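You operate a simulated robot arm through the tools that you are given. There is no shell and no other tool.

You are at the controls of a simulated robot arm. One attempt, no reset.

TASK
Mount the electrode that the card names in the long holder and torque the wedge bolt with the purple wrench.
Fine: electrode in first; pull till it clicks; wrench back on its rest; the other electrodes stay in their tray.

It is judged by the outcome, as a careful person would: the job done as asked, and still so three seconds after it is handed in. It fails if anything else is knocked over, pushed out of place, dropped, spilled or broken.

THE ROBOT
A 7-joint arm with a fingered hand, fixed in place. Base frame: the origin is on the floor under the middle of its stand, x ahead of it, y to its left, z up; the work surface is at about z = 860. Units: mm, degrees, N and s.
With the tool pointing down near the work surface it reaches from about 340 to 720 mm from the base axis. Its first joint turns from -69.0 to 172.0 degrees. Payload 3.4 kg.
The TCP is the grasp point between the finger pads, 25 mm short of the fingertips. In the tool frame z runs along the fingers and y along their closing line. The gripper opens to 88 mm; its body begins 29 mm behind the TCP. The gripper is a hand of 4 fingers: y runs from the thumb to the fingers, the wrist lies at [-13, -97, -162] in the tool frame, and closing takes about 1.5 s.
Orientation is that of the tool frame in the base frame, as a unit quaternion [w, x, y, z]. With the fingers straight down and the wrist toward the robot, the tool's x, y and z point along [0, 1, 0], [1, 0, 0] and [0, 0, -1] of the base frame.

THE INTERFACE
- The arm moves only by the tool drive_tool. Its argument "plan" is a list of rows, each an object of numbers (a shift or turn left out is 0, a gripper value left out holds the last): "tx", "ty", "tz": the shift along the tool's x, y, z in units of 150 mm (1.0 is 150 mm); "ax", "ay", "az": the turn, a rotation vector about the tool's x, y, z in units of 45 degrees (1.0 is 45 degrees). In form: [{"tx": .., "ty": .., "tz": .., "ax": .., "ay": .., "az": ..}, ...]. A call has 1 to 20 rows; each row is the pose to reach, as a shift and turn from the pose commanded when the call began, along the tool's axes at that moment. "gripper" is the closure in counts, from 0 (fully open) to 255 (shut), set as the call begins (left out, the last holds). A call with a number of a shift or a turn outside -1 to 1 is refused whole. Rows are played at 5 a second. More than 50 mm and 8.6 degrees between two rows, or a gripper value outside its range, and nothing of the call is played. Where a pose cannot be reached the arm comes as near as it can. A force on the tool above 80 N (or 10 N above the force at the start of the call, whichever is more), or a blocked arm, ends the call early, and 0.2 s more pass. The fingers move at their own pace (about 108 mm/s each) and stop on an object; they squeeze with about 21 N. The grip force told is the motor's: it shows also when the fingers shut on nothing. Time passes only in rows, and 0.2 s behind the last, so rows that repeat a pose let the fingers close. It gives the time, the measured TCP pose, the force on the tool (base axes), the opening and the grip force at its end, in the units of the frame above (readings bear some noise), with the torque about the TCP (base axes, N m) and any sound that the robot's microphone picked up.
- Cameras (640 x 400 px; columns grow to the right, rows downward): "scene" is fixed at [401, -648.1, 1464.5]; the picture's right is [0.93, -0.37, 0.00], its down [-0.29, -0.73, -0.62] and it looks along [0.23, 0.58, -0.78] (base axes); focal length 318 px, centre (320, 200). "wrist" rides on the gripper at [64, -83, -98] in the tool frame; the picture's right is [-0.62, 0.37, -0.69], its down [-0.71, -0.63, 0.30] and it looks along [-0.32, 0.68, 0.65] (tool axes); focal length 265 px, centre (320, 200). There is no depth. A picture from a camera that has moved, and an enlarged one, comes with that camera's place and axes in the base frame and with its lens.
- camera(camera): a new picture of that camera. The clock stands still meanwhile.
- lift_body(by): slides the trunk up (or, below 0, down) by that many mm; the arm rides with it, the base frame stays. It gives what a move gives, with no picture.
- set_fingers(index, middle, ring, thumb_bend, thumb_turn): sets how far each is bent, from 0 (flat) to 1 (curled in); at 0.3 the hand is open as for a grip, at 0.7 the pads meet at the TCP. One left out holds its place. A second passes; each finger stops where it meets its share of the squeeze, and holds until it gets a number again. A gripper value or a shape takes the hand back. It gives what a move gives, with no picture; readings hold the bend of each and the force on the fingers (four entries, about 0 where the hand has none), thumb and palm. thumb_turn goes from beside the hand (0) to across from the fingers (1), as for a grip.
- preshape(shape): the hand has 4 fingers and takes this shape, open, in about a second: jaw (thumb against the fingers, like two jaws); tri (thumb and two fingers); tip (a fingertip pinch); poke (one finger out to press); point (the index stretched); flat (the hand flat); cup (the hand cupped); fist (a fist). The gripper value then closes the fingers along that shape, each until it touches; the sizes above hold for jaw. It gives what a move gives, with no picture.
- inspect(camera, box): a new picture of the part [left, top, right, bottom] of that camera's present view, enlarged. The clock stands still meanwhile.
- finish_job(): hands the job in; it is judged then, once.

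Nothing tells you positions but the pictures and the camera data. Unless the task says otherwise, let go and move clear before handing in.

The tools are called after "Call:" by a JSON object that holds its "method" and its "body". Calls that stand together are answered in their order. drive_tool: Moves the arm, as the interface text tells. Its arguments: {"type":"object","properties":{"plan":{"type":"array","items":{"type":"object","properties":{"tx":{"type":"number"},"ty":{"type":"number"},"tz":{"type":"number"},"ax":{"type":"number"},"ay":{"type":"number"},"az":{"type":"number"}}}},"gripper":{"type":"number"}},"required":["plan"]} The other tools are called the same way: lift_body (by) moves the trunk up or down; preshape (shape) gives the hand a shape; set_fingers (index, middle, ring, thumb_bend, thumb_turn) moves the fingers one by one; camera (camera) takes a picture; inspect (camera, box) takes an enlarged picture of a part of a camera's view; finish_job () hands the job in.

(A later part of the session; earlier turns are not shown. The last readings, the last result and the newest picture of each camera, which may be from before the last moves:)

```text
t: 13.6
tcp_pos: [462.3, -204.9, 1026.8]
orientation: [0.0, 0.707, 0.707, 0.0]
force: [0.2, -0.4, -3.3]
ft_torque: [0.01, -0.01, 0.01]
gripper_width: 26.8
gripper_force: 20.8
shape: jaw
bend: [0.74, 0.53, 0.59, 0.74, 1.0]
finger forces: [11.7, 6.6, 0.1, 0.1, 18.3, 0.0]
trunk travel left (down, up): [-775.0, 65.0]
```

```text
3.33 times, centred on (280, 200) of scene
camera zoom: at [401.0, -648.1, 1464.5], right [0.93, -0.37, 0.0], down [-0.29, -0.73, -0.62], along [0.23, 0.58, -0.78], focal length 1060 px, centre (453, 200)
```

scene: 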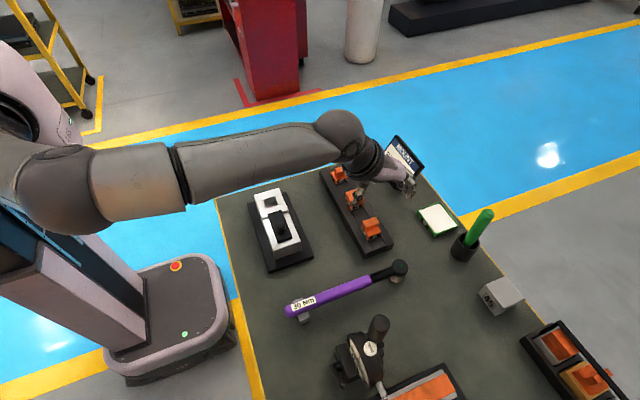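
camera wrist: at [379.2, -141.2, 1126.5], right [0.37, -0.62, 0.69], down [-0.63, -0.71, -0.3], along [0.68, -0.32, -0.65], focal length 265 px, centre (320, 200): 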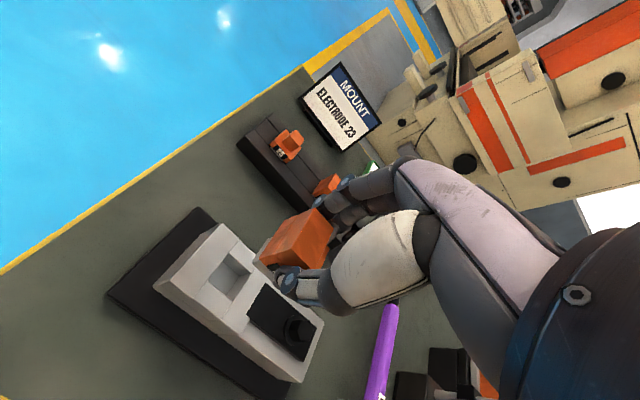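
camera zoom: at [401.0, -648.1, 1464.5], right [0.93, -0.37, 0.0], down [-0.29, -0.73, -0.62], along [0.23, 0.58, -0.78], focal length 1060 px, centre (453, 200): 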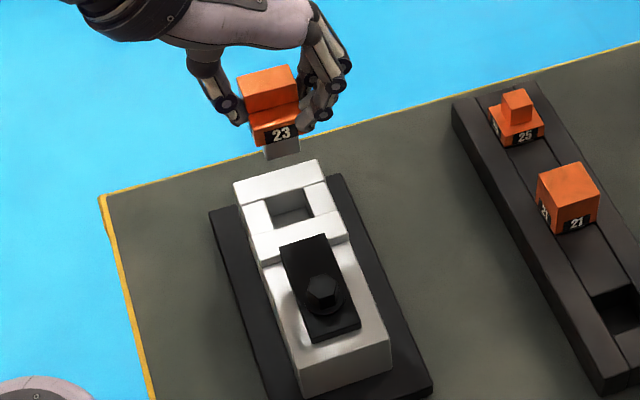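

Call:
{"method": "inspect", "body": {"camera": "wrist", "box": [180, 210, 340, 330]}}

Call:
{"method": "inspect", "body": {"camera": "wrist", "box": [195, 240, 265, 310]}}

Call:
{"method": "inspect", "body": {"camera": "scene", "box": [255, 180, 305, 220]}}

Call:
{"method": "inspect", "body": {"camera": "scene", "box": [245, 155, 295, 195]}}

```text
3.33 times, centred on (260, 270) of wrist
camera zoom: at [379.2, -141.2, 1126.5], right [0.37, -0.62, 0.69], down [-0.63, -0.71, -0.3], along [0.68, -0.32, -0.65], focal length 885 px, centre (520, -33)
```

zoom: 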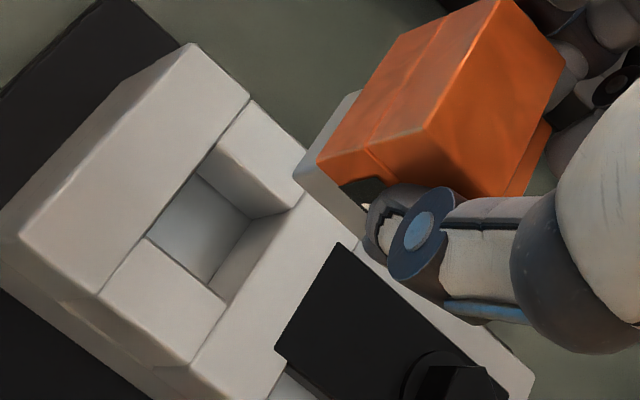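

```text
5.71 times, centred on (230, 275) of wrist
camera zoom: at [379.2, -141.2, 1126.5], right [0.37, -0.62, 0.69], down [-0.63, -0.71, -0.3], along [0.68, -0.32, -0.65], focal length 1517 px, centre (834, -229)
```

zoom: 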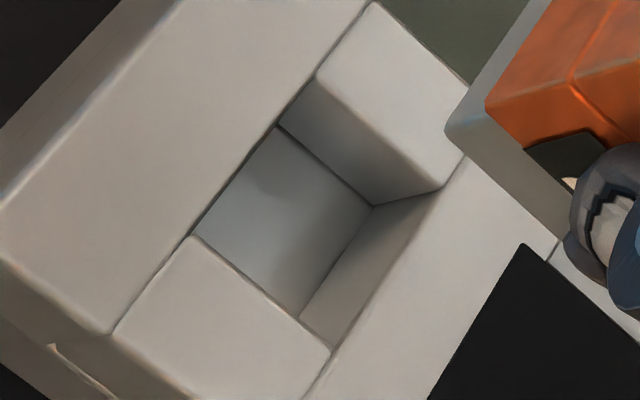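

```text
10.00 times, centred on (280, 200) of scene
camera zoom: at [401.0, -648.1, 1464.5], right [0.93, -0.37, 0.0], down [-0.29, -0.73, -0.62], along [0.23, 0.58, -0.78], focal length 3180 px, centre (720, 200)
```

zoom: 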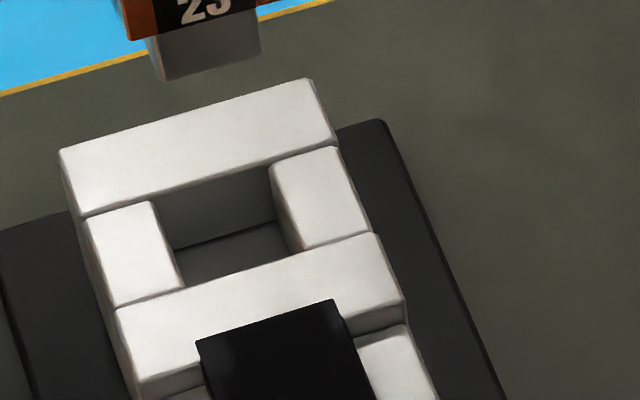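

```text
10.00 times, centred on (270, 175) of scene
camera zoom: at [401.0, -648.1, 1464.5], right [0.93, -0.37, 0.0], down [-0.29, -0.73, -0.62], along [0.23, 0.58, -0.78], focal length 3180 px, centre (820, 450)
```

zoom: 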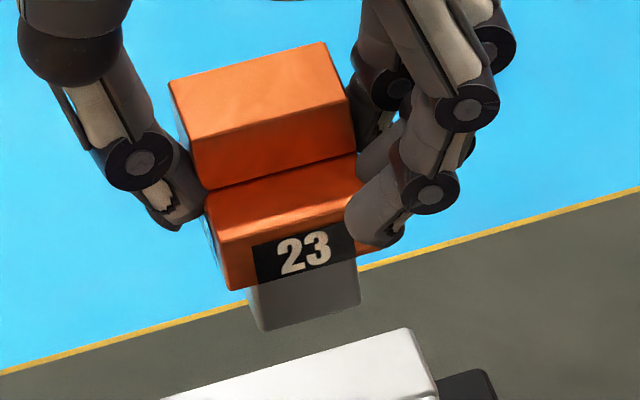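

The pocket now triangulates to centre (459.6, -210.1) with its top at z ≈ 917, and the spigot is at (461.6, -206.8). I'll shift by (-2, -3.3) mm, come down to just above the pocket mouth and check.

Call:
{"method": "drive_tool", "body": {"plan": [{"ty": -0.0133, "tx": -0.022}, {"ty": -0.0133, "tx": -0.022, "tz": 0.1}, {"ty": -0.0133, "tx": -0.022, "tz": 0.2}, {"ty": -0.0133, "tx": -0.022, "tz": 0.3}, {"ty": -0.0133, "tx": -0.022, "tz": 0.37}, {"ty": -0.0133, "tx": -0.022, "tz": 0.37}, {"ty": -0.0133, "tx": -0.022, "tz": 0.37}]}}

Call:
{"method": "inspect", "body": {"camera": "wrist", "box": [180, 190, 340, 310]}}

Call:
{"method": "inspect", "body": {"camera": "scene", "box": [240, 165, 310, 225]}}

```text
t: 15.2
tcp_pos: [461.2, -208.7, 971.9]
orientation: [0.0, 0.707, 0.707, 0.0]
force: [0.1, -0.8, -2.1]
ft_torque: [-0.06, 0.05, -0.05]
gripper_width: 26.8
gripper_force: 21.0
shape: jaw
bend: [0.74, 0.53, 0.59, 0.74, 1.0]
finger forces: [11.7, 6.6, 0.1, 0.0, 18.2, 0.0]
trunk travel left (down, up): [-775.0, 65.0]
```

```text
3.33 times, centred on (260, 250) of wrist
camera zoom: at [376.7, -144.9, 1071.0], right [0.37, -0.62, 0.69], down [-0.63, -0.71, -0.3], along [0.68, -0.32, -0.65], focal length 885 px, centre (520, 33)
```

zoom: 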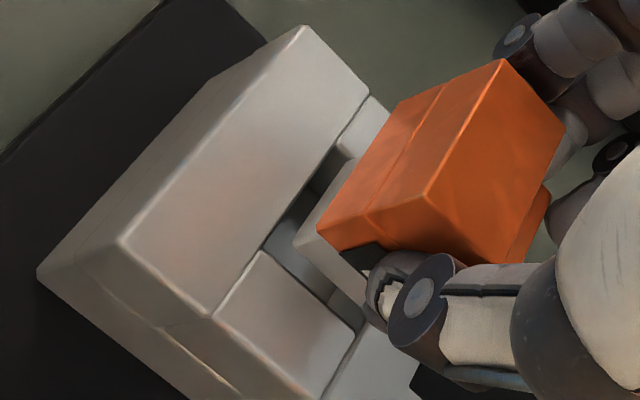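

```text
6.67 times, centred on (275, 195) of scene
camera zoom: at [401.0, -648.1, 1464.5], right [0.93, -0.37, 0.0], down [-0.29, -0.73, -0.62], along [0.23, 0.58, -0.78], focal length 2120 px, centre (620, 233)
```

zoom: 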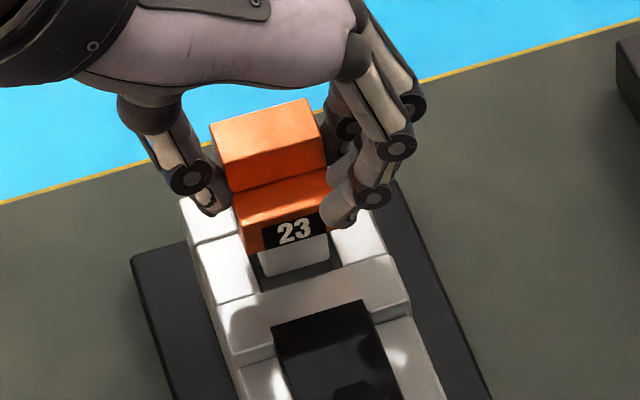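

Call:
{"method": "inspect", "body": {"camera": "scene", "box": [262, 190, 298, 216]}}

Call:
{"method": "inspect", "body": {"camera": "wrist", "box": [235, 215, 305, 285]}}

```text
15.38 times, centred on (280, 203) of scene
camera zoom: at [401.0, -648.1, 1464.5], right [0.93, -0.37, 0.0], down [-0.29, -0.73, -0.62], along [0.23, 0.58, -0.78], focal length 4892 px, centre (935, 154)
```

zoom: 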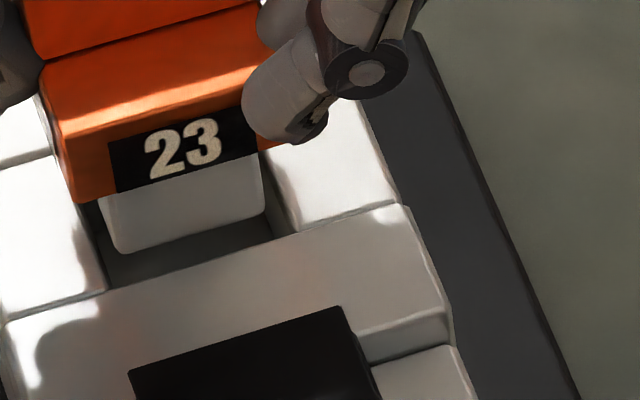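

```text
5.71 times, centred on (270, 250) of wrist
camera zoom: at [376.7, -144.9, 1071.0], right [0.37, -0.62, 0.69], down [-0.63, -0.71, -0.3], along [0.68, -0.32, -0.65], focal length 1517 px, centre (606, -86)
```

zoom: 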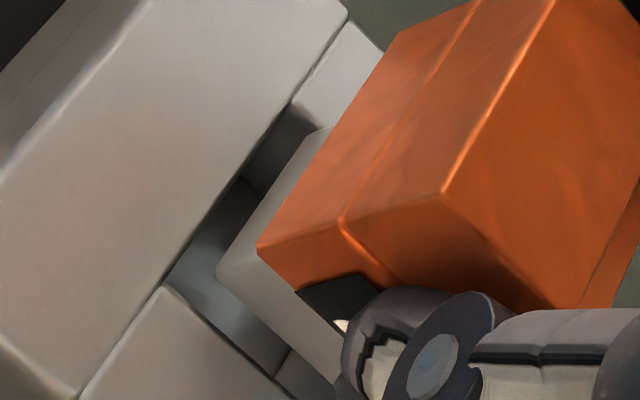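

Clearances look like about 2–4 mm on each side. I'll nudge +0.7 mm in x and lower slowly to just above seating.

Call:
{"method": "drive_tool", "body": {"plan": [{"ty": 0.005}, {"ty": 0.005, "tz": 0.03}, {"ty": 0.005, "tz": 0.06}, {"ty": 0.005, "tz": 0.09}, {"ty": 0.005, "tz": 0.12}, {"ty": 0.005, "tz": 0.14}, {"ty": 0.005, "tz": 0.14}]}}

Call:
{"method": "inspect", "body": {"camera": "scene", "box": [255, 185, 305, 225]}}

Call:
{"method": "inspect", "body": {"camera": "wrist", "box": [220, 180, 340, 300]}}

```text
t: 16.8
tcp_pos: [461.4, -208.2, 950.6]
orientation: [0.0, 0.707, 0.707, 0.001]
force: [-0.2, -0.5, 2.5]
ft_torque: [-0.03, 0.02, -0.04]
gripper_width: 26.9
gripper_force: 21.3
shape: jaw
bend: [0.74, 0.53, 0.59, 0.74, 1.0]
finger forces: [12.2, 7.2, 0.1, 0.1, 18.9, 0.1]
trunk travel left (down, up): [-775.0, 65.0]
```

```text
10.00 times, centred on (280, 205) of scene
camera zoom: at [401.0, -648.1, 1464.5], right [0.93, -0.37, 0.0], down [-0.29, -0.73, -0.62], along [0.23, 0.58, -0.78], focal length 3180 px, centre (720, 150)
```

zoom: 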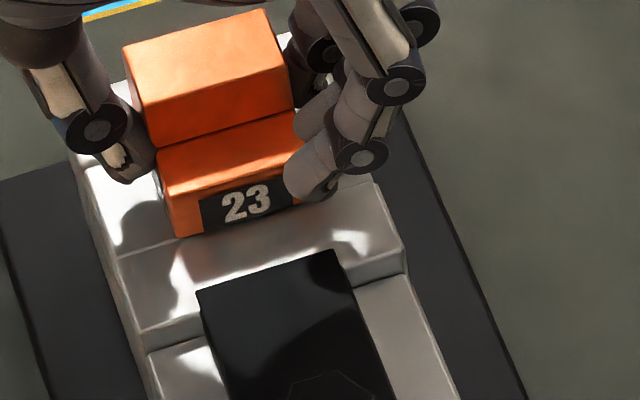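

```text
3.33 times, centred on (280, 240) of wrist
camera zoom: at [377.3, -144.2, 1049.6], right [0.37, -0.62, 0.69], down [-0.63, -0.71, -0.31], along [0.69, -0.32, -0.65], focal length 885 px, centre (453, 67)
```

zoom: 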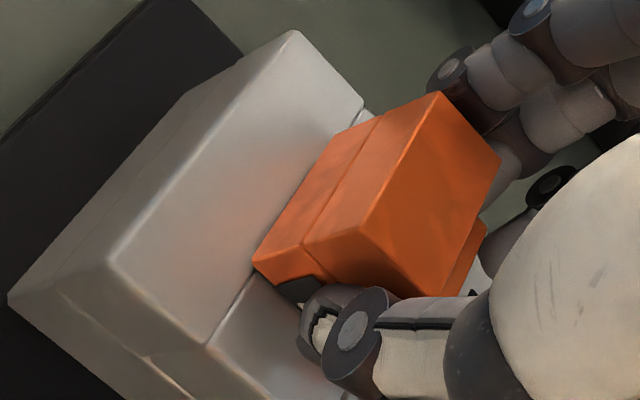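

Call:
{"method": "drive_tool", "body": {"plan": [{"tz": 0.007}, {"tz": 0.007}]}}

Call:
{"method": "inspect", "body": {"camera": "scene", "box": [265, 193, 295, 217]}}

```text
t: 17.4
tcp_pos: [459.2, -207.6, 949.1]
orientation: [0.001, 0.707, 0.707, 0.001]
force: [2.1, -3.0, 10.5]
ft_torque: [-0.04, -0.09, 0.02]
gripper_width: 27.6
gripper_force: 20.8
shape: jaw
bend: [0.74, 0.53, 0.59, 0.75, 1.0]
finger forces: [13.4, 8.0, 0.3, 0.0, 19.3, 0.0]
trunk travel left (down, up): [-775.0, 65.0]
```

```text
16.00 times, centred on (280, 205) of scene
camera zoom: at [401.0, -648.1, 1464.5], right [0.93, -0.37, 0.0], down [-0.29, -0.73, -0.62], along [0.23, 0.58, -0.78], focal length 5088 px, centre (960, 120)
```

zoom: 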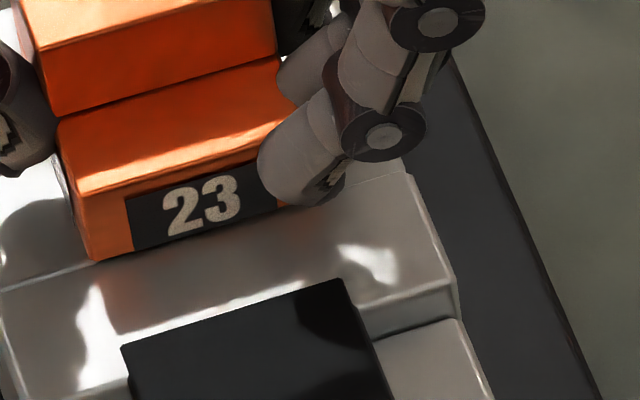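

It's seated: the force rose to about 10 N and there's no visible gap. I'll open the hand.

Call:
{"method": "drive_tool", "body": {"plan": [{"tz": -0.005}, {"tz": -0.005}, {"tz": -0.005}, {"tz": -0.005}, {"tz": -0.005}, {"tz": -0.005}, {"tz": -0.005}, {"tz": -0.005}], "gripper": 0}}

Call:
{"method": "inspect", "body": {"camera": "scene", "box": [240, 165, 320, 225]}}

```text
t: 19.2
tcp_pos: [460.5, -208.4, 949.5]
orientation: [0.0, 0.707, 0.707, 0.0]
force: [-0.8, -0.4, 0.3]
ft_torque: [0.01, 0.02, 0.01]
gripper_width: 87.7
gripper_force: 0.0
shape: jaw
bend: [0.3, 0.3, 0.3, 0.3, 0.98]
finger forces: [0.1, 0.1, 0.0, 0.0, 0.1, 0.0]
trunk travel left (down, up): [-775.0, 65.0]
```

```text
6.67 times, centred on (280, 195) of scene
camera zoom: at [401.0, -648.1, 1464.5], right [0.93, -0.37, 0.0], down [-0.29, -0.73, -0.62], along [0.23, 0.58, -0.78], focal length 2120 px, centre (587, 233)
```

zoom: 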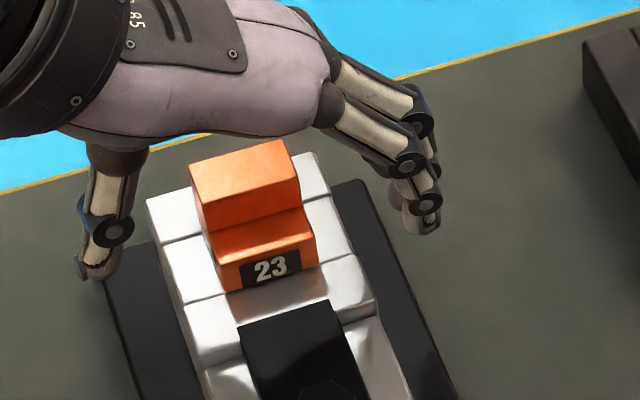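

The electrode is seated upright in the pocket. I'll retreat straight up, then turn the hand 90° and view the wrench.

Call:
{"method": "drive_tool", "body": {"plan": [{"tz": -0.1}, {"tz": -0.2}, {"tz": -0.35}, {"tz": -0.55}, {"tz": -0.75}, {"tz": -0.9}, {"tz": -0.9}]}}

Call:
{"method": "inspect", "body": {"camera": "scene", "box": [240, 165, 320, 265]}}

Call:
{"method": "inspect", "body": {"camera": "scene", "box": [265, 205, 300, 235]}}

Call:
{"method": "camera", "body": {"camera": "wrist"}}

```text
t: 20.8
tcp_pos: [459.8, -206.2, 1050.2]
orientation: [0.001, 0.707, 0.707, 0.001]
force: [-0.1, 0.1, -0.2]
ft_torque: [0.01, 0.02, 0.01]
gripper_width: 87.6
gripper_force: 0.1
shape: jaw
bend: [0.3, 0.3, 0.3, 0.3, 0.98]
finger forces: [0.0, 0.0, 0.0, 0.0, 0.0, 0.0]
out of reach, approached as far as the arm can: row 5, 6, 7
trunk travel left (down, up): [-775.0, 65.0]
```

```text
4.00 times, centred on (280, 215) of scene
camera zoom: at [401.0, -648.1, 1464.5], right [0.93, -0.37, 0.0], down [-0.29, -0.73, -0.62], along [0.23, 0.58, -0.78], focal length 1272 px, centre (480, 140)
```

zoom: 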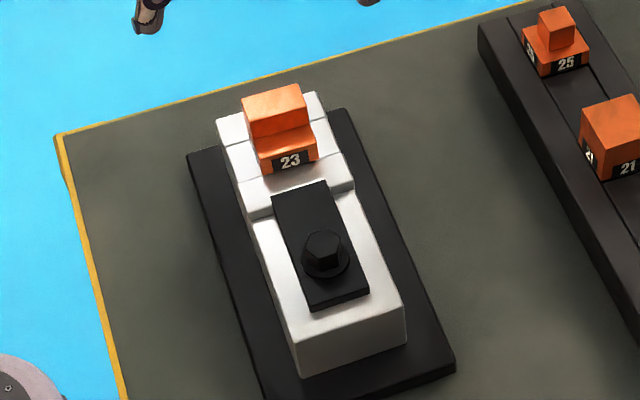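

```text
13.33 times, centred on (282, 220) of scene
camera zoom: at [401.0, -648.1, 1464.5], right [0.93, -0.37, 0.0], down [-0.29, -0.73, -0.62], along [0.23, 0.58, -0.78], focal length 4240 px, centre (820, -67)
```

zoom: 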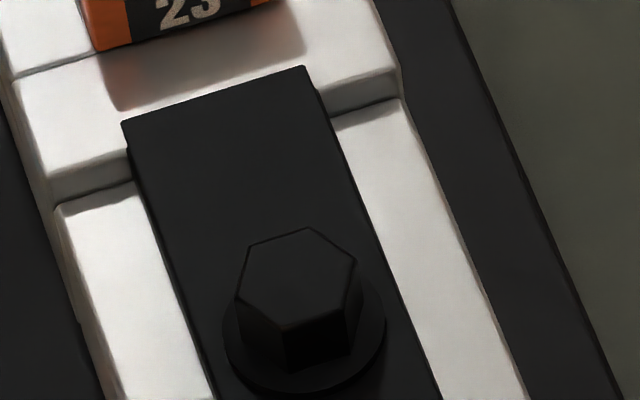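

```text
taken
camera wrist: at [377.3, -142.5, 1150.2], right [0.37, -0.62, 0.69], down [-0.63, -0.71, -0.31], along [0.68, -0.32, -0.65], focal length 265 px, centre (320, 200)
```

wrist: 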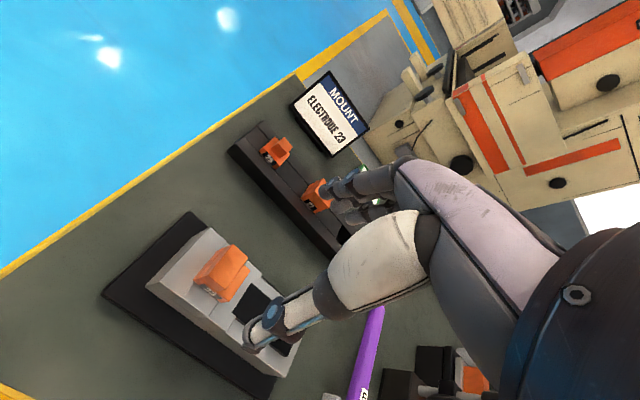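

The electrode is in place. The bolt head centre is at about (459.7, -287), z ≈ 932, with hex flats facing ±y. I'll turn the hand 90° and move over toward the wrench for a close look.

Call:
{"method": "drive_tool", "body": {"plan": [{"tx": -0.14, "az": 0.14}, {"tx": -0.28, "az": 0.28}, {"tx": -0.42, "az": 0.42}, {"tx": -0.56, "az": 0.56}, {"tx": -0.7, "az": 0.7}, {"tx": -0.85, "az": 0.85}, {"tx": -1.0, "az": 1.0}, {"tx": -1.0, "az": 1.0}]}}

Call:
{"method": "camera", "body": {"camera": "wrist"}}

Call:
{"method": "camera", "body": {"camera": "scene"}}

```text
t: 22.6
tcp_pos: [459.0, -356.8, 1050.2]
orientation: [0.0, 0.924, 0.381, 0.0]
force: [0.9, -0.1, 0.5]
ft_torque: [0.04, -0.01, 0.03]
gripper_width: 87.7
gripper_force: 0.1
shape: jaw
bend: [0.3, 0.3, 0.3, 0.3, 0.98]
finger forces: [0.0, 0.0, 0.0, 0.0, 0.0, 0.0]
trunk travel left (down, up): [-775.0, 65.0]
```

```text
taken
camera wrist: at [445.7, -252.5, 1150.7], right [-0.18, -0.7, 0.69], down [-0.95, -0.06, -0.3], along [0.25, -0.71, -0.65], focal length 265 px, centre (320, 200)
```

wrist: 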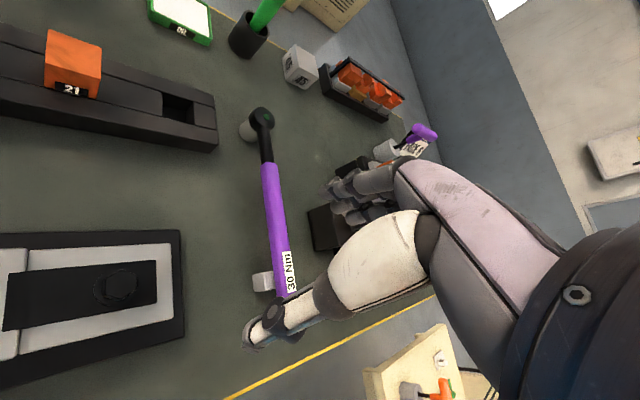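

```text
taken
```

scene: 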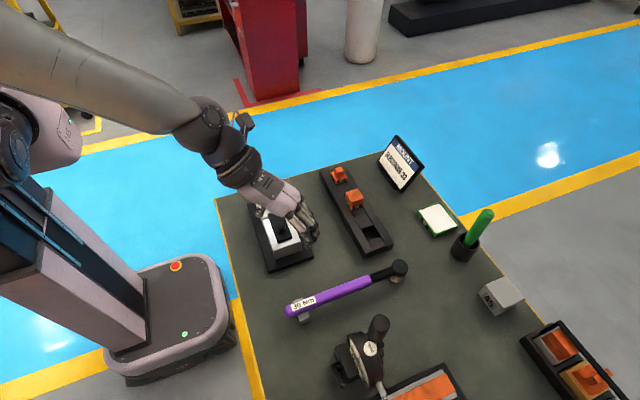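

Call:
{"method": "inspect", "body": {"camera": "wrist", "box": [220, 90, 330, 200]}}

Call:
{"method": "inspect", "body": {"camera": "wrist", "box": [230, 220, 330, 320]}}

Call:
{"method": "inspect", "body": {"camera": "wrist", "box": [280, 120, 440, 260]}}

Call:
{"method": "inspect", "body": {"camera": "wrist", "box": [0, 220, 190, 360]}}

```text
3.64 times, centred on (275, 145) of wrist
camera zoom: at [445.7, -252.5, 1150.7], right [-0.18, -0.7, 0.69], down [-0.95, -0.06, -0.3], along [0.25, -0.71, -0.65], focal length 965 px, centre (484, 400)
```

zoom: 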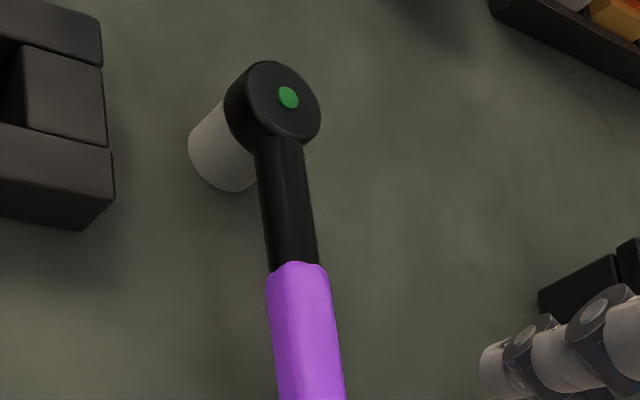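

```text
4.00 times, centred on (280, 270) of wrist
camera zoom: at [445.7, -252.5, 1150.7], right [-0.18, -0.7, 0.69], down [-0.95, -0.06, -0.3], along [0.25, -0.71, -0.65], focal length 1062 px, centre (480, -80)
```

zoom: 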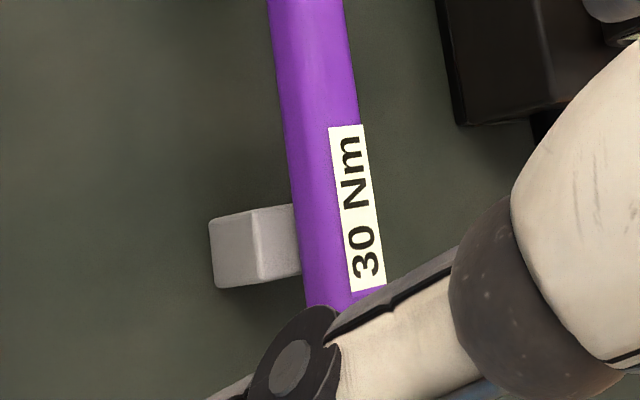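

```text
2.86 times, centred on (360, 190) of wrist
camera zoom: at [445.7, -252.5, 1150.7], right [-0.18, -0.7, 0.69], down [-0.95, -0.06, -0.3], along [0.25, -0.71, -0.65], focal length 758 px, centre (206, 229)
```

zoom: 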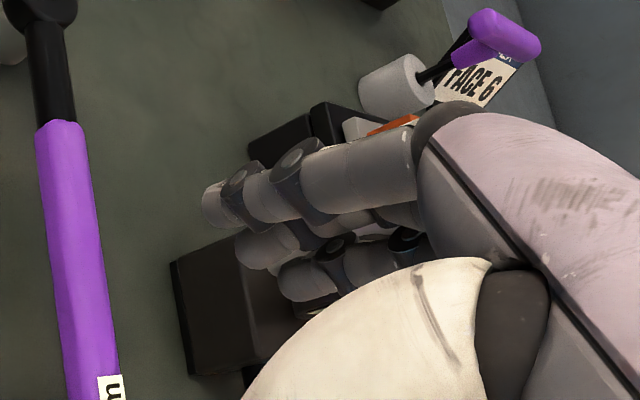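

```text
2.86 times, centred on (95, 290) of wrist
camera zoom: at [445.7, -252.5, 1150.7], right [-0.18, -0.7, 0.69], down [-0.95, -0.06, -0.3], along [0.25, -0.71, -0.65], focal length 758 px, centre (963, -57)
```

zoom: 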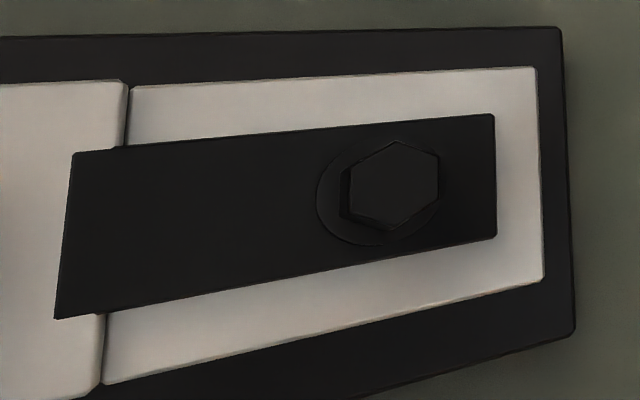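

The wrench head is at (648, -444) and the handle axis is at y ≈ -444, z ≈ 897, about 21 mm thick. The cradle spans x 435–455 with its top at 885. I'll finish the 90° turn above the handle at x ≈ 492 with the hand partly pre-closed.

Call:
{"method": "drive_tool", "body": {"plan": [{"tx": -0.032, "ty": 0.07, "tz": 0.04, "az": 0.125}, {"tx": -0.064, "ty": 0.14, "tz": 0.08, "az": 0.25}, {"tx": -0.096, "ty": 0.21, "tz": 0.12, "az": 0.375}, {"tx": -0.128, "ty": 0.28, "tz": 0.16, "az": 0.5}, {"tx": -0.16, "ty": 0.35, "tz": 0.2, "az": 0.625}, {"tx": -0.192, "ty": 0.42, "tz": 0.25, "az": 0.75}, {"tx": -0.225, "ty": 0.5, "tz": 0.29, "az": 0.875}, {"tx": -0.257, "ty": 0.567, "tz": 0.333, "az": 1.0}, {"tx": -0.257, "ty": 0.567, "tz": 0.333, "az": 1.0}], "gripper": 80}}

Call:
{"method": "camera", "body": {"camera": "wrist"}}

Call:
{"method": "camera", "body": {"camera": "scene"}}

```text
t: 24.6
tcp_pos: [492.0, -445.1, 1002.2]
orientation: [0.0, 1.0, -0.001, 0.0]
force: [0.3, -0.5, -0.8]
ft_torque: [0.01, -0.02, 0.03]
gripper_width: 60.9
gripper_force: 0.0
shape: jaw
bend: [0.27, 0.37, 0.34, 0.59, 0.99]
finger forces: [0.0, 0.0, 0.1, 0.0, 0.0, 0.1]
trunk travel left (down, up): [-775.0, 65.0]
```

```text
taken
camera wrist: at [556.4, -361.3, 1101.9], right [-0.62, -0.37, 0.69], down [-0.71, 0.63, -0.3], along [-0.32, -0.68, -0.65], focal length 265 px, centre (320, 200)
```

wrist: 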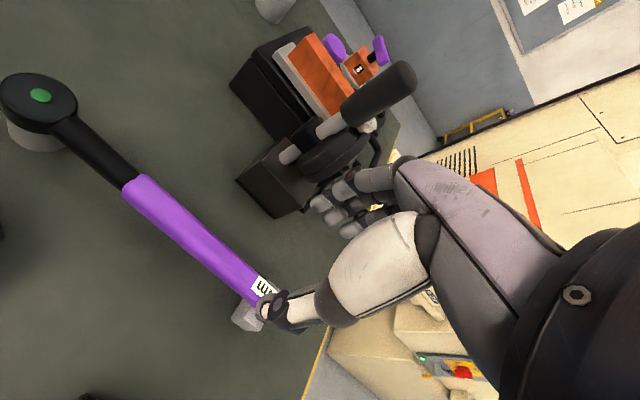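

```text
taken
```

scene: 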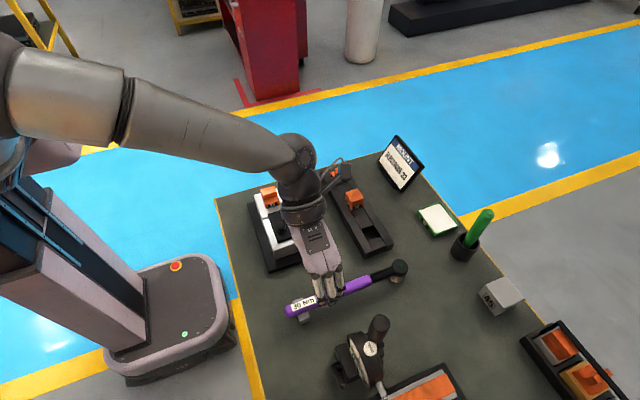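

Call:
{"method": "inspect", "body": {"camera": "wrist", "box": [220, 170, 400, 350]}}

Call:
{"method": "inspect", "body": {"camera": "scene", "box": [280, 220, 400, 330]}}

```text
2.22 times, centred on (310, 260) of wrist
camera zoom: at [556.4, -361.3, 1101.9], right [-0.62, -0.37, 0.69], down [-0.71, 0.63, -0.3], along [-0.32, -0.68, -0.65], focal length 590 px, centre (342, 67)
```

zoom: 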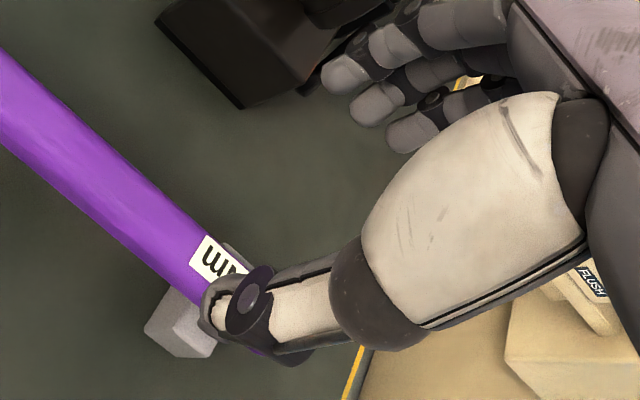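

```text
3.64 times, centred on (340, 275) of scene
camera zoom: at [401.0, -648.1, 1464.5], right [0.93, -0.37, 0.0], down [-0.29, -0.73, -0.62], along [0.23, 0.58, -0.78], focal length 1156 px, centre (247, -73)
```

zoom: 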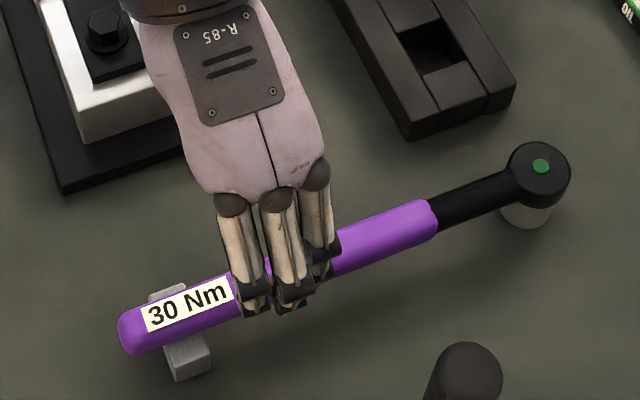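

Fingers and thumb straddle the handle with clearance. I'll descend to TCP z ≈ 897 on the handle.

Call:
{"method": "drive_tool", "body": {"plan": [{"tz": 0.15}, {"tz": 0.3}, {"tz": 0.42}, {"tz": 0.52}, {"tz": 0.6}, {"tz": 0.65}, {"tz": 0.68}, {"tz": 0.68}]}}

Call:
{"method": "inspect", "body": {"camera": "scene", "box": [280, 230, 400, 340]}}

Call:
{"method": "inspect", "body": {"camera": "wrist", "box": [200, 150, 400, 350]}}

```text
t: 26.4
tcp_pos: [493.1, -442.6, 899.3]
orientation: [0.001, 1.0, 0.0, 0.0]
force: [0.1, 0.4, 1.8]
ft_torque: [-0.01, 0.02, -0.01]
gripper_width: 60.6
gripper_force: 0.2
shape: jaw
bend: [0.27, 0.37, 0.34, 0.59, 0.99]
finger forces: [0.0, 0.0, 0.0, 0.0, 0.0, 0.0]
trunk travel left (down, up): [-775.0, 65.0]
```

```text
3.64 times, centred on (340, 285) of scene
camera zoom: at [401.0, -648.1, 1464.5], right [0.93, -0.37, 0.0], down [-0.29, -0.73, -0.62], along [0.23, 0.58, -0.78], focal length 1156 px, centre (247, -109)
```

zoom: 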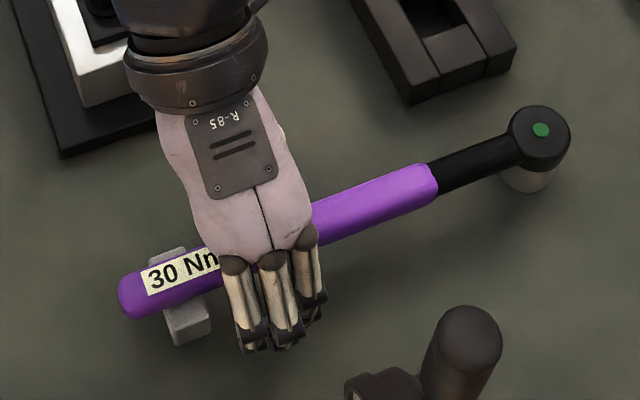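

```text
2.00 times, centred on (300, 250) of wrist
camera zoom: at [556.8, -359.9, 999.8], right [-0.62, -0.37, 0.69], down [-0.71, 0.63, -0.3], along [-0.32, -0.68, -0.65], focal length 531 px, centre (360, 100)
```

zoom: 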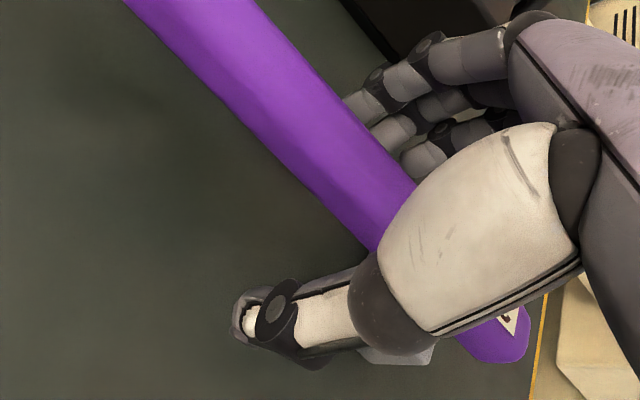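

Call:
{"method": "drive_tool", "body": {"plan": [{"tz": 0.02}, {"tz": 0.02}]}}

Call:
{"method": "drive_tool", "body": {"plan": [{"tz": 0}, {"tz": 0}, {"tz": 0}, {"tz": 0}, {"tz": 0}, {"tz": 0}, {"tz": 0}, {"tz": 0}, {"tz": 0}, {"tz": 0}], "gripper": 255}}

Call:
{"method": "inspect", "body": {"camera": "scene", "box": [280, 230, 400, 340]}}

Call:
{"method": "inspect", "body": {"camera": "wrist", "box": [200, 150, 400, 350]}}

```text
t: 27.0
tcp_pos: [493.2, -442.5, 896.8]
orientation: [-0.001, 1.0, 0.001, 0.001]
force: [0.6, 0.5, 0.4]
ft_torque: [0.0, -0.01, -0.01]
gripper_width: 60.8
gripper_force: 0.0
shape: jaw
bend: [0.27, 0.37, 0.34, 0.59, 0.99]
finger forces: [0.0, 0.0, 0.0, 0.0, 0.0, 0.0]
trunk travel left (down, up): [-775.0, 65.0]
```

```text
t: 29.2
tcp_pos: [491.3, -443.9, 897.5]
orientation: [0.0, 1.0, 0.0, 0.0]
force: [-0.3, 0.4, -3.1]
ft_torque: [-0.03, 0.02, 0.0]
gripper_width: 11.0
gripper_force: 21.1
shape: jaw
bend: [0.74, 0.72, 0.65, 0.77, 1.0]
finger forces: [10.0, 2.7, 1.9, 0.0, 15.2, 0.0]
trunk travel left (down, up): [-775.0, 65.0]
```

```text
3.64 times, centred on (340, 285) of scene
camera zoom: at [401.0, -648.1, 1464.5], right [0.93, -0.37, 0.0], down [-0.29, -0.73, -0.62], along [0.23, 0.58, -0.78], focal length 1156 px, centre (247, -109)
```

zoom: 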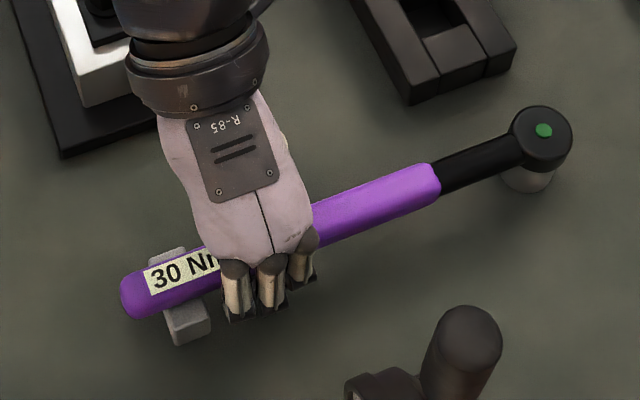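

```text
2.00 times, centred on (300, 250) of wrist
camera zoom: at [557.1, -360.4, 996.5], right [-0.62, -0.37, 0.69], down [-0.71, 0.63, -0.3], along [-0.32, -0.68, -0.65], focal length 531 px, centre (360, 100)
```

zoom: 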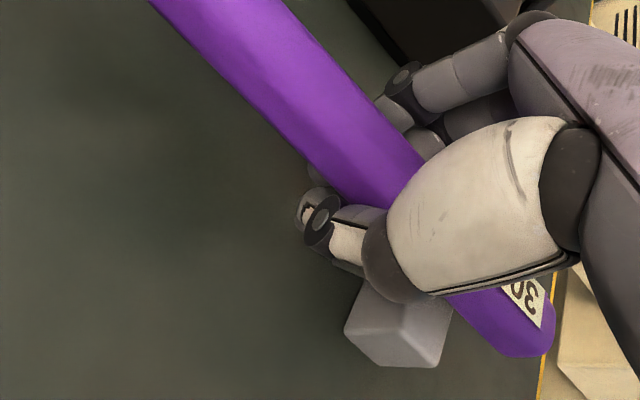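

The handle is gripped (21 N). I'll lift slowly 25 mm and check whether the head droops.

Call:
{"method": "drive_tool", "body": {"plan": [{"tz": -0.02}, {"tz": -0.05}, {"tz": -0.09}, {"tz": -0.13}, {"tz": -0.17}, {"tz": -0.17}]}}

Call:
{"method": "inspect", "body": {"camera": "scene", "box": [280, 220, 420, 340]}}

Call:
{"method": "camera", "body": {"camera": "wrist"}}

```text
t: 30.6
tcp_pos: [491.5, -445.2, 921.4]
orientation: [0.0, 1.0, 0.0, 0.001]
force: [0.1, 0.4, -3.2]
ft_torque: [0.01, 0.02, 0.01]
gripper_width: 11.4
gripper_force: 20.8
shape: jaw
bend: [0.74, 0.72, 0.71, 0.78, 1.0]
finger forces: [11.2, 2.0, 1.6, 0.1, 13.9, 0.0]
trunk travel left (down, up): [-775.0, 65.0]
```

```text
3.33 times, centred on (350, 280) of scene
camera zoom: at [401.0, -648.1, 1464.5], right [0.93, -0.37, 0.0], down [-0.29, -0.73, -0.62], along [0.23, 0.58, -0.78], focal length 1060 px, centre (220, -67)
```

zoom: 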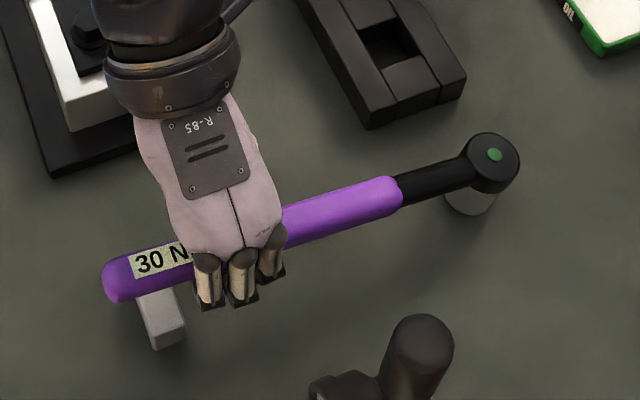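

```text
taken
camera wrist: at [556.6, -361.2, 1021.1], right [-0.62, -0.37, 0.69], down [-0.71, 0.63, -0.3], along [-0.32, -0.68, -0.65], focal length 265 px, centre (320, 200)
```

wrist: 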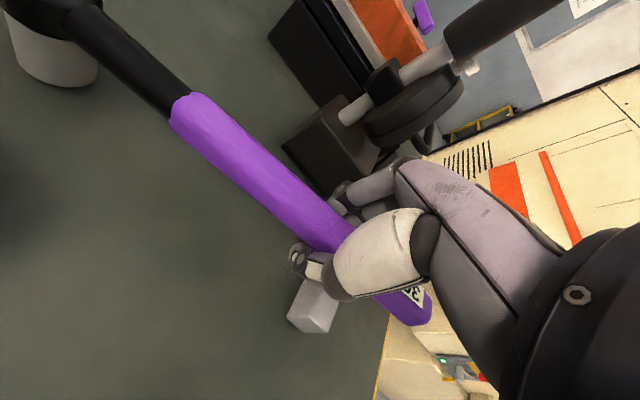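

The head did not rise with the handle: the wrench pivots in the pinch and the head is still on its post. I'll look at the head closely.

Call:
{"method": "inspect", "body": {"camera": "scene", "box": [380, 250, 430, 290]}}

Call:
{"method": "inspect", "body": {"camera": "wrist", "box": [0, 0, 140, 100]}}

Call:
{"method": "inspect", "body": {"camera": "scene", "box": [280, 270, 380, 330]}}

```text
10.00 times, centred on (405, 270) of scene
camera zoom: at [401.0, -648.1, 1464.5], right [0.93, -0.37, 0.0], down [-0.29, -0.73, -0.62], along [0.23, 0.58, -0.78], focal length 3180 px, centre (-530, -500)
```

zoom: 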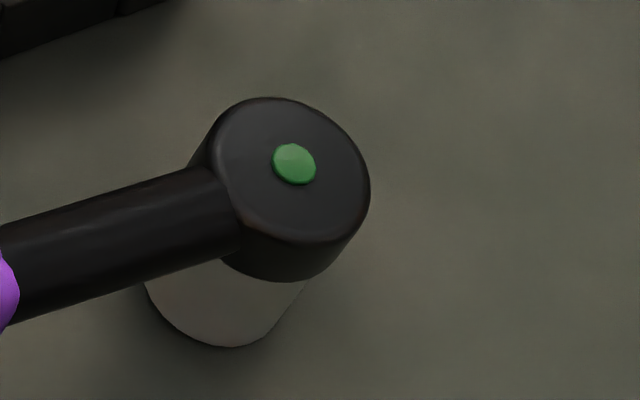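

```text
4.00 times, centred on (70, 50) of wrist
camera zoom: at [556.6, -361.2, 1021.1], right [-0.62, -0.37, 0.69], down [-0.71, 0.63, -0.3], along [-0.32, -0.68, -0.65], focal length 1062 px, centre (1320, 800)
```

zoom: 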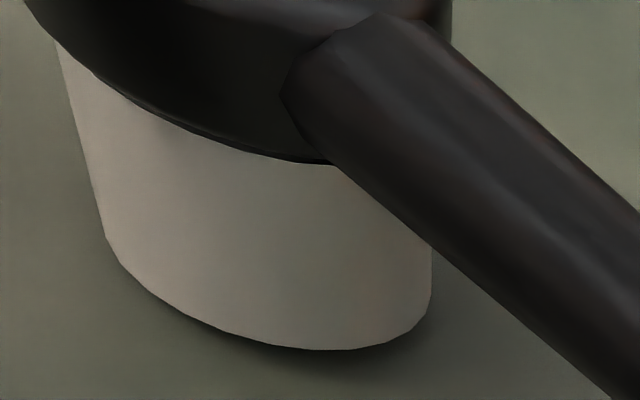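

```text
6.40 times, centred on (330, 300) of scene
camera zoom: at [401.0, -648.1, 1464.5], right [0.93, -0.37, 0.0], down [-0.29, -0.73, -0.62], along [0.23, 0.58, -0.78], focal length 2035 px, centre (256, -440)
```

zoom: 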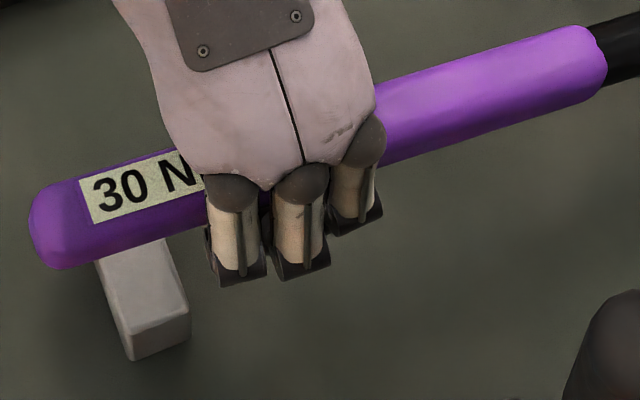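

The grey cylinder moves with the wrench, so it's the socket standing on the table and the block is the rest. I need to grip nearer the centre of mass with a deeper wrap. I'll set it back down, open, slide toward the head and lower slightly.

Call:
{"method": "drive_tool", "body": {"plan": [{"tz": 0.04}, {"tz": 0.08}, {"tz": 0.12}, {"tz": 0.15}, {"tz": 0.165}, {"tz": 0.165}]}}

Call:
{"method": "drive_tool", "body": {"plan": [{"tz": 0}, {"tz": 0}, {"tz": 0}, {"tz": 0}, {"tz": 0}, {"tz": 0}, {"tz": 0}], "gripper": 80}}

Call:
{"method": "inspect", "body": {"camera": "scene", "box": [280, 230, 420, 340]}}

Call:
{"method": "inspect", "body": {"camera": "scene", "box": [380, 250, 430, 290]}}

```text
t: 32.0
tcp_pos: [492.8, -443.8, 897.3]
orientation: [0.0, 1.0, 0.0, 0.001]
force: [-0.2, 0.3, -2.3]
ft_torque: [0.01, -0.1, 0.0]
gripper_width: 11.8
gripper_force: 20.6
shape: jaw
bend: [0.74, 0.72, 0.69, 0.78, 1.0]
finger forces: [9.6, 2.7, 3.8, 0.0, 13.5, 0.0]
trunk travel left (down, up): [-775.0, 65.0]
```

```text
t: 33.6
tcp_pos: [491.8, -443.6, 896.8]
orientation: [0.0, 1.0, 0.0, -0.001]
force: [-0.1, 0.1, -0.1]
ft_torque: [-0.02, 0.0, 0.01]
gripper_width: 60.2
gripper_force: 0.1
shape: jaw
bend: [0.28, 0.38, 0.34, 0.59, 1.0]
finger forces: [0.0, 0.0, 0.0, 0.0, 0.0, 0.0]
trunk travel left (down, up): [-775.0, 65.0]
```

```text
3.64 times, centred on (350, 285) of scene
camera zoom: at [401.0, -648.1, 1464.5], right [0.93, -0.37, 0.0], down [-0.29, -0.73, -0.62], along [0.23, 0.58, -0.78], focal length 1156 px, centre (211, -109)
```

zoom: 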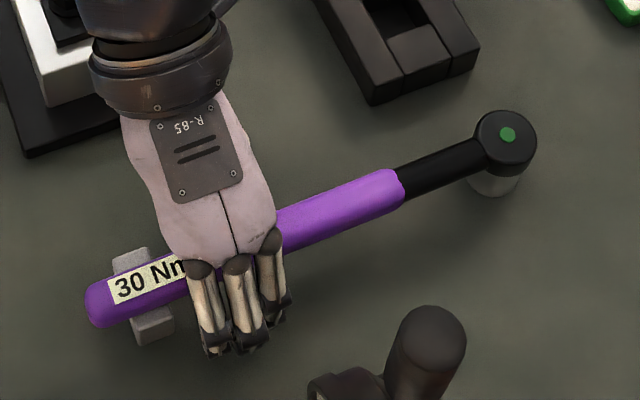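

```text
10.00 times, centred on (405, 270) of scene
camera zoom: at [401.0, -648.1, 1464.5], right [0.93, -0.37, 0.0], down [-0.29, -0.73, -0.62], along [0.23, 0.58, -0.78], focal length 3180 px, centre (-530, -500)
```

zoom: 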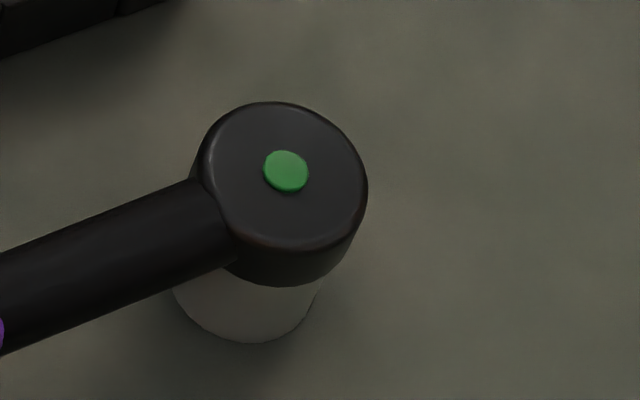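

The wrench is back on its block. I'll slide to x ≈ 555 and lower about 8 mm for a deeper wrap, then close.

Call:
{"method": "drive_tool", "body": {"plan": [{"tx": 0.1}, {"tx": 0.2}, {"tx": 0.3, "ty": 0.005}, {"tx": 0.42, "ty": 0.01}, {"tx": 0.42, "ty": 0.01, "tz": 0.03}, {"tx": 0.42, "ty": 0.01, "tz": 0.053}, {"tx": 0.42, "ty": 0.01, "tz": 0.053}]}}

Call:
{"method": "inspect", "body": {"camera": "scene", "box": [300, 210, 440, 330]}}

Call:
{"method": "inspect", "body": {"camera": "wrist", "box": [200, 150, 400, 350]}}

```text
t: 35.2
tcp_pos: [554.9, -445.1, 890.0]
orientation: [0.0, 1.0, 0.0, 0.0]
force: [0.0, -0.4, -0.2]
ft_torque: [0.03, -0.01, 0.02]
gripper_width: 60.3
gripper_force: 0.0
shape: jaw
bend: [0.28, 0.38, 0.34, 0.59, 1.0]
finger forces: [0.0, 0.1, 0.0, 0.1, 0.0, 0.1]
trunk travel left (down, up): [-775.0, 65.0]
```

```text
3.33 times, centred on (370, 270) of scene
camera zoom: at [401.0, -648.1, 1464.5], right [0.93, -0.37, 0.0], down [-0.29, -0.73, -0.62], along [0.23, 0.58, -0.78], focal length 1060 px, centre (153, -33)
```

zoom: 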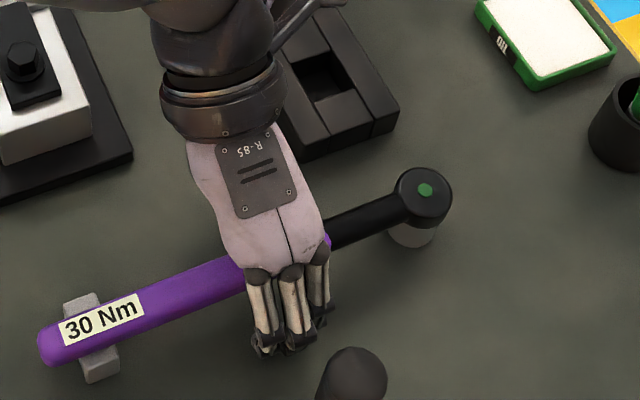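

```text
2.00 times, centred on (300, 250) of wrist
camera zoom: at [619.8, -362.5, 989.1], right [-0.62, -0.37, 0.69], down [-0.71, 0.63, -0.3], along [-0.32, -0.68, -0.65], focal length 531 px, centre (360, 100)
```

zoom: 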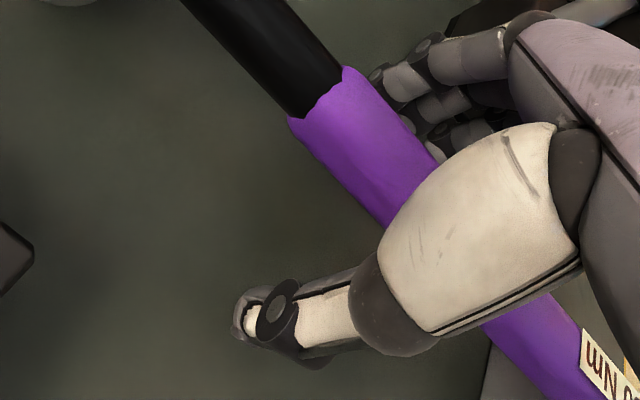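

Call:
{"method": "drive_tool", "body": {"plan": [{"tz": 0}, {"tz": 0}, {"tz": 0}, {"tz": 0}, {"tz": 0}, {"tz": 0}, {"tz": 0}, {"tz": 0}, {"tz": 0}, {"tz": 0}], "gripper": 255}}

Call:
{"method": "drive_tool", "body": {"plan": [{"tz": -0.02}, {"tz": -0.05}, {"tz": -0.08}, {"tz": -0.08}]}}

Call:
{"method": "inspect", "body": {"camera": "scene", "box": [300, 210, 440, 330]}}

Call:
{"method": "inspect", "body": {"camera": "scene", "box": [380, 250, 430, 290]}}

Call:
{"method": "inspect", "body": {"camera": "scene", "box": [280, 280, 340, 330]}}

```text
t: 37.4
tcp_pos: [555.5, -445.8, 888.7]
orientation: [0.0, 1.0, -0.001, 0.0]
force: [1.0, 0.3, 0.0]
ft_torque: [-0.01, -0.05, 0.02]
gripper_width: 6.6
gripper_force: 21.0
shape: jaw
bend: [0.74, 0.71, 0.7, 0.77, 1.0]
finger forces: [8.1, 3.0, 2.2, 0.0, 17.4, 0.0]
trunk travel left (down, up): [-775.0, 65.0]
```

```text
t: 38.4
tcp_pos: [555.5, -446.7, 901.3]
orientation: [-0.001, 1.0, 0.0, 0.001]
force: [0.0, 0.5, -4.4]
ft_torque: [0.03, -0.02, -0.03]
gripper_width: 6.9
gripper_force: 20.9
shape: jaw
bend: [0.74, 0.71, 0.7, 0.77, 1.0]
finger forces: [7.9, 3.1, 2.4, 0.0, 17.5, 0.1]
trunk travel left (down, up): [-775.0, 65.0]
```

```text
3.33 times, centred on (370, 270) of scene
camera zoom: at [401.0, -648.1, 1464.5], right [0.93, -0.37, 0.0], down [-0.29, -0.73, -0.62], along [0.23, 0.58, -0.78], focal length 1060 px, centre (153, -33)
```

zoom: 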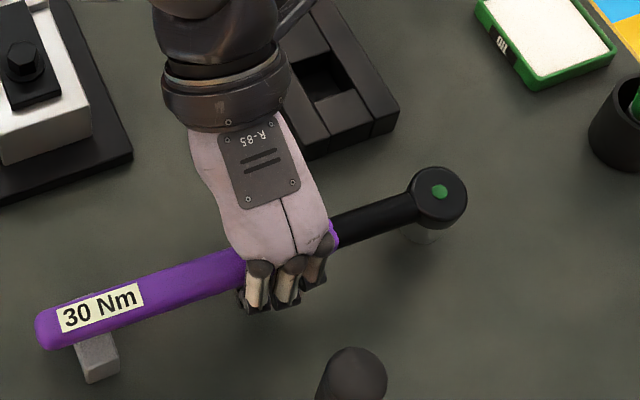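

```text
10.00 times, centred on (405, 270) of scene
camera zoom: at [401.0, -648.1, 1464.5], right [0.93, -0.37, 0.0], down [-0.29, -0.73, -0.62], along [0.23, 0.58, -0.78], focal length 3180 px, centre (-530, -500)
```

zoom: 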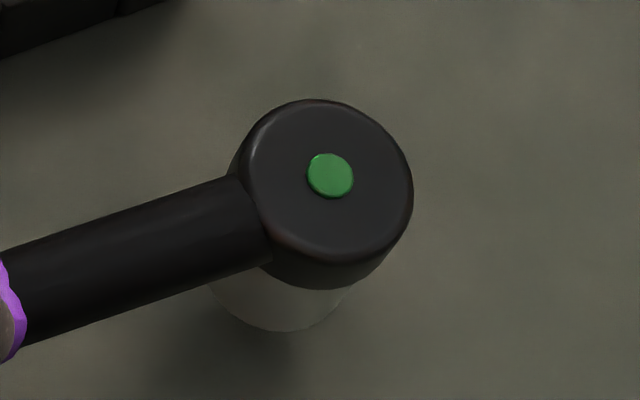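

```text
8.00 times, centred on (310, 305) of scene
camera zoom: at [401.0, -648.1, 1464.5], right [0.93, -0.37, 0.0], down [-0.29, -0.73, -0.62], along [0.23, 0.58, -0.78], focal length 2544 px, centre (400, -640)
```

zoom: 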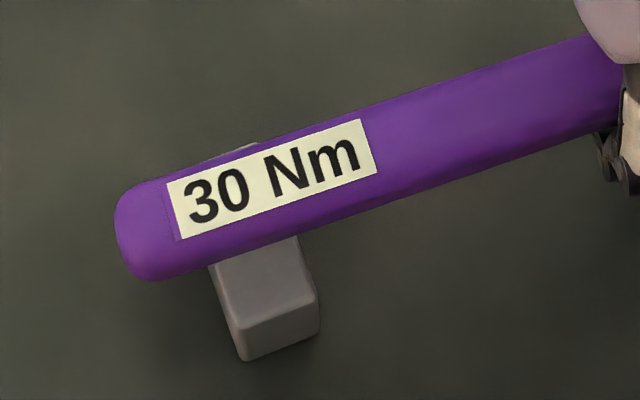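

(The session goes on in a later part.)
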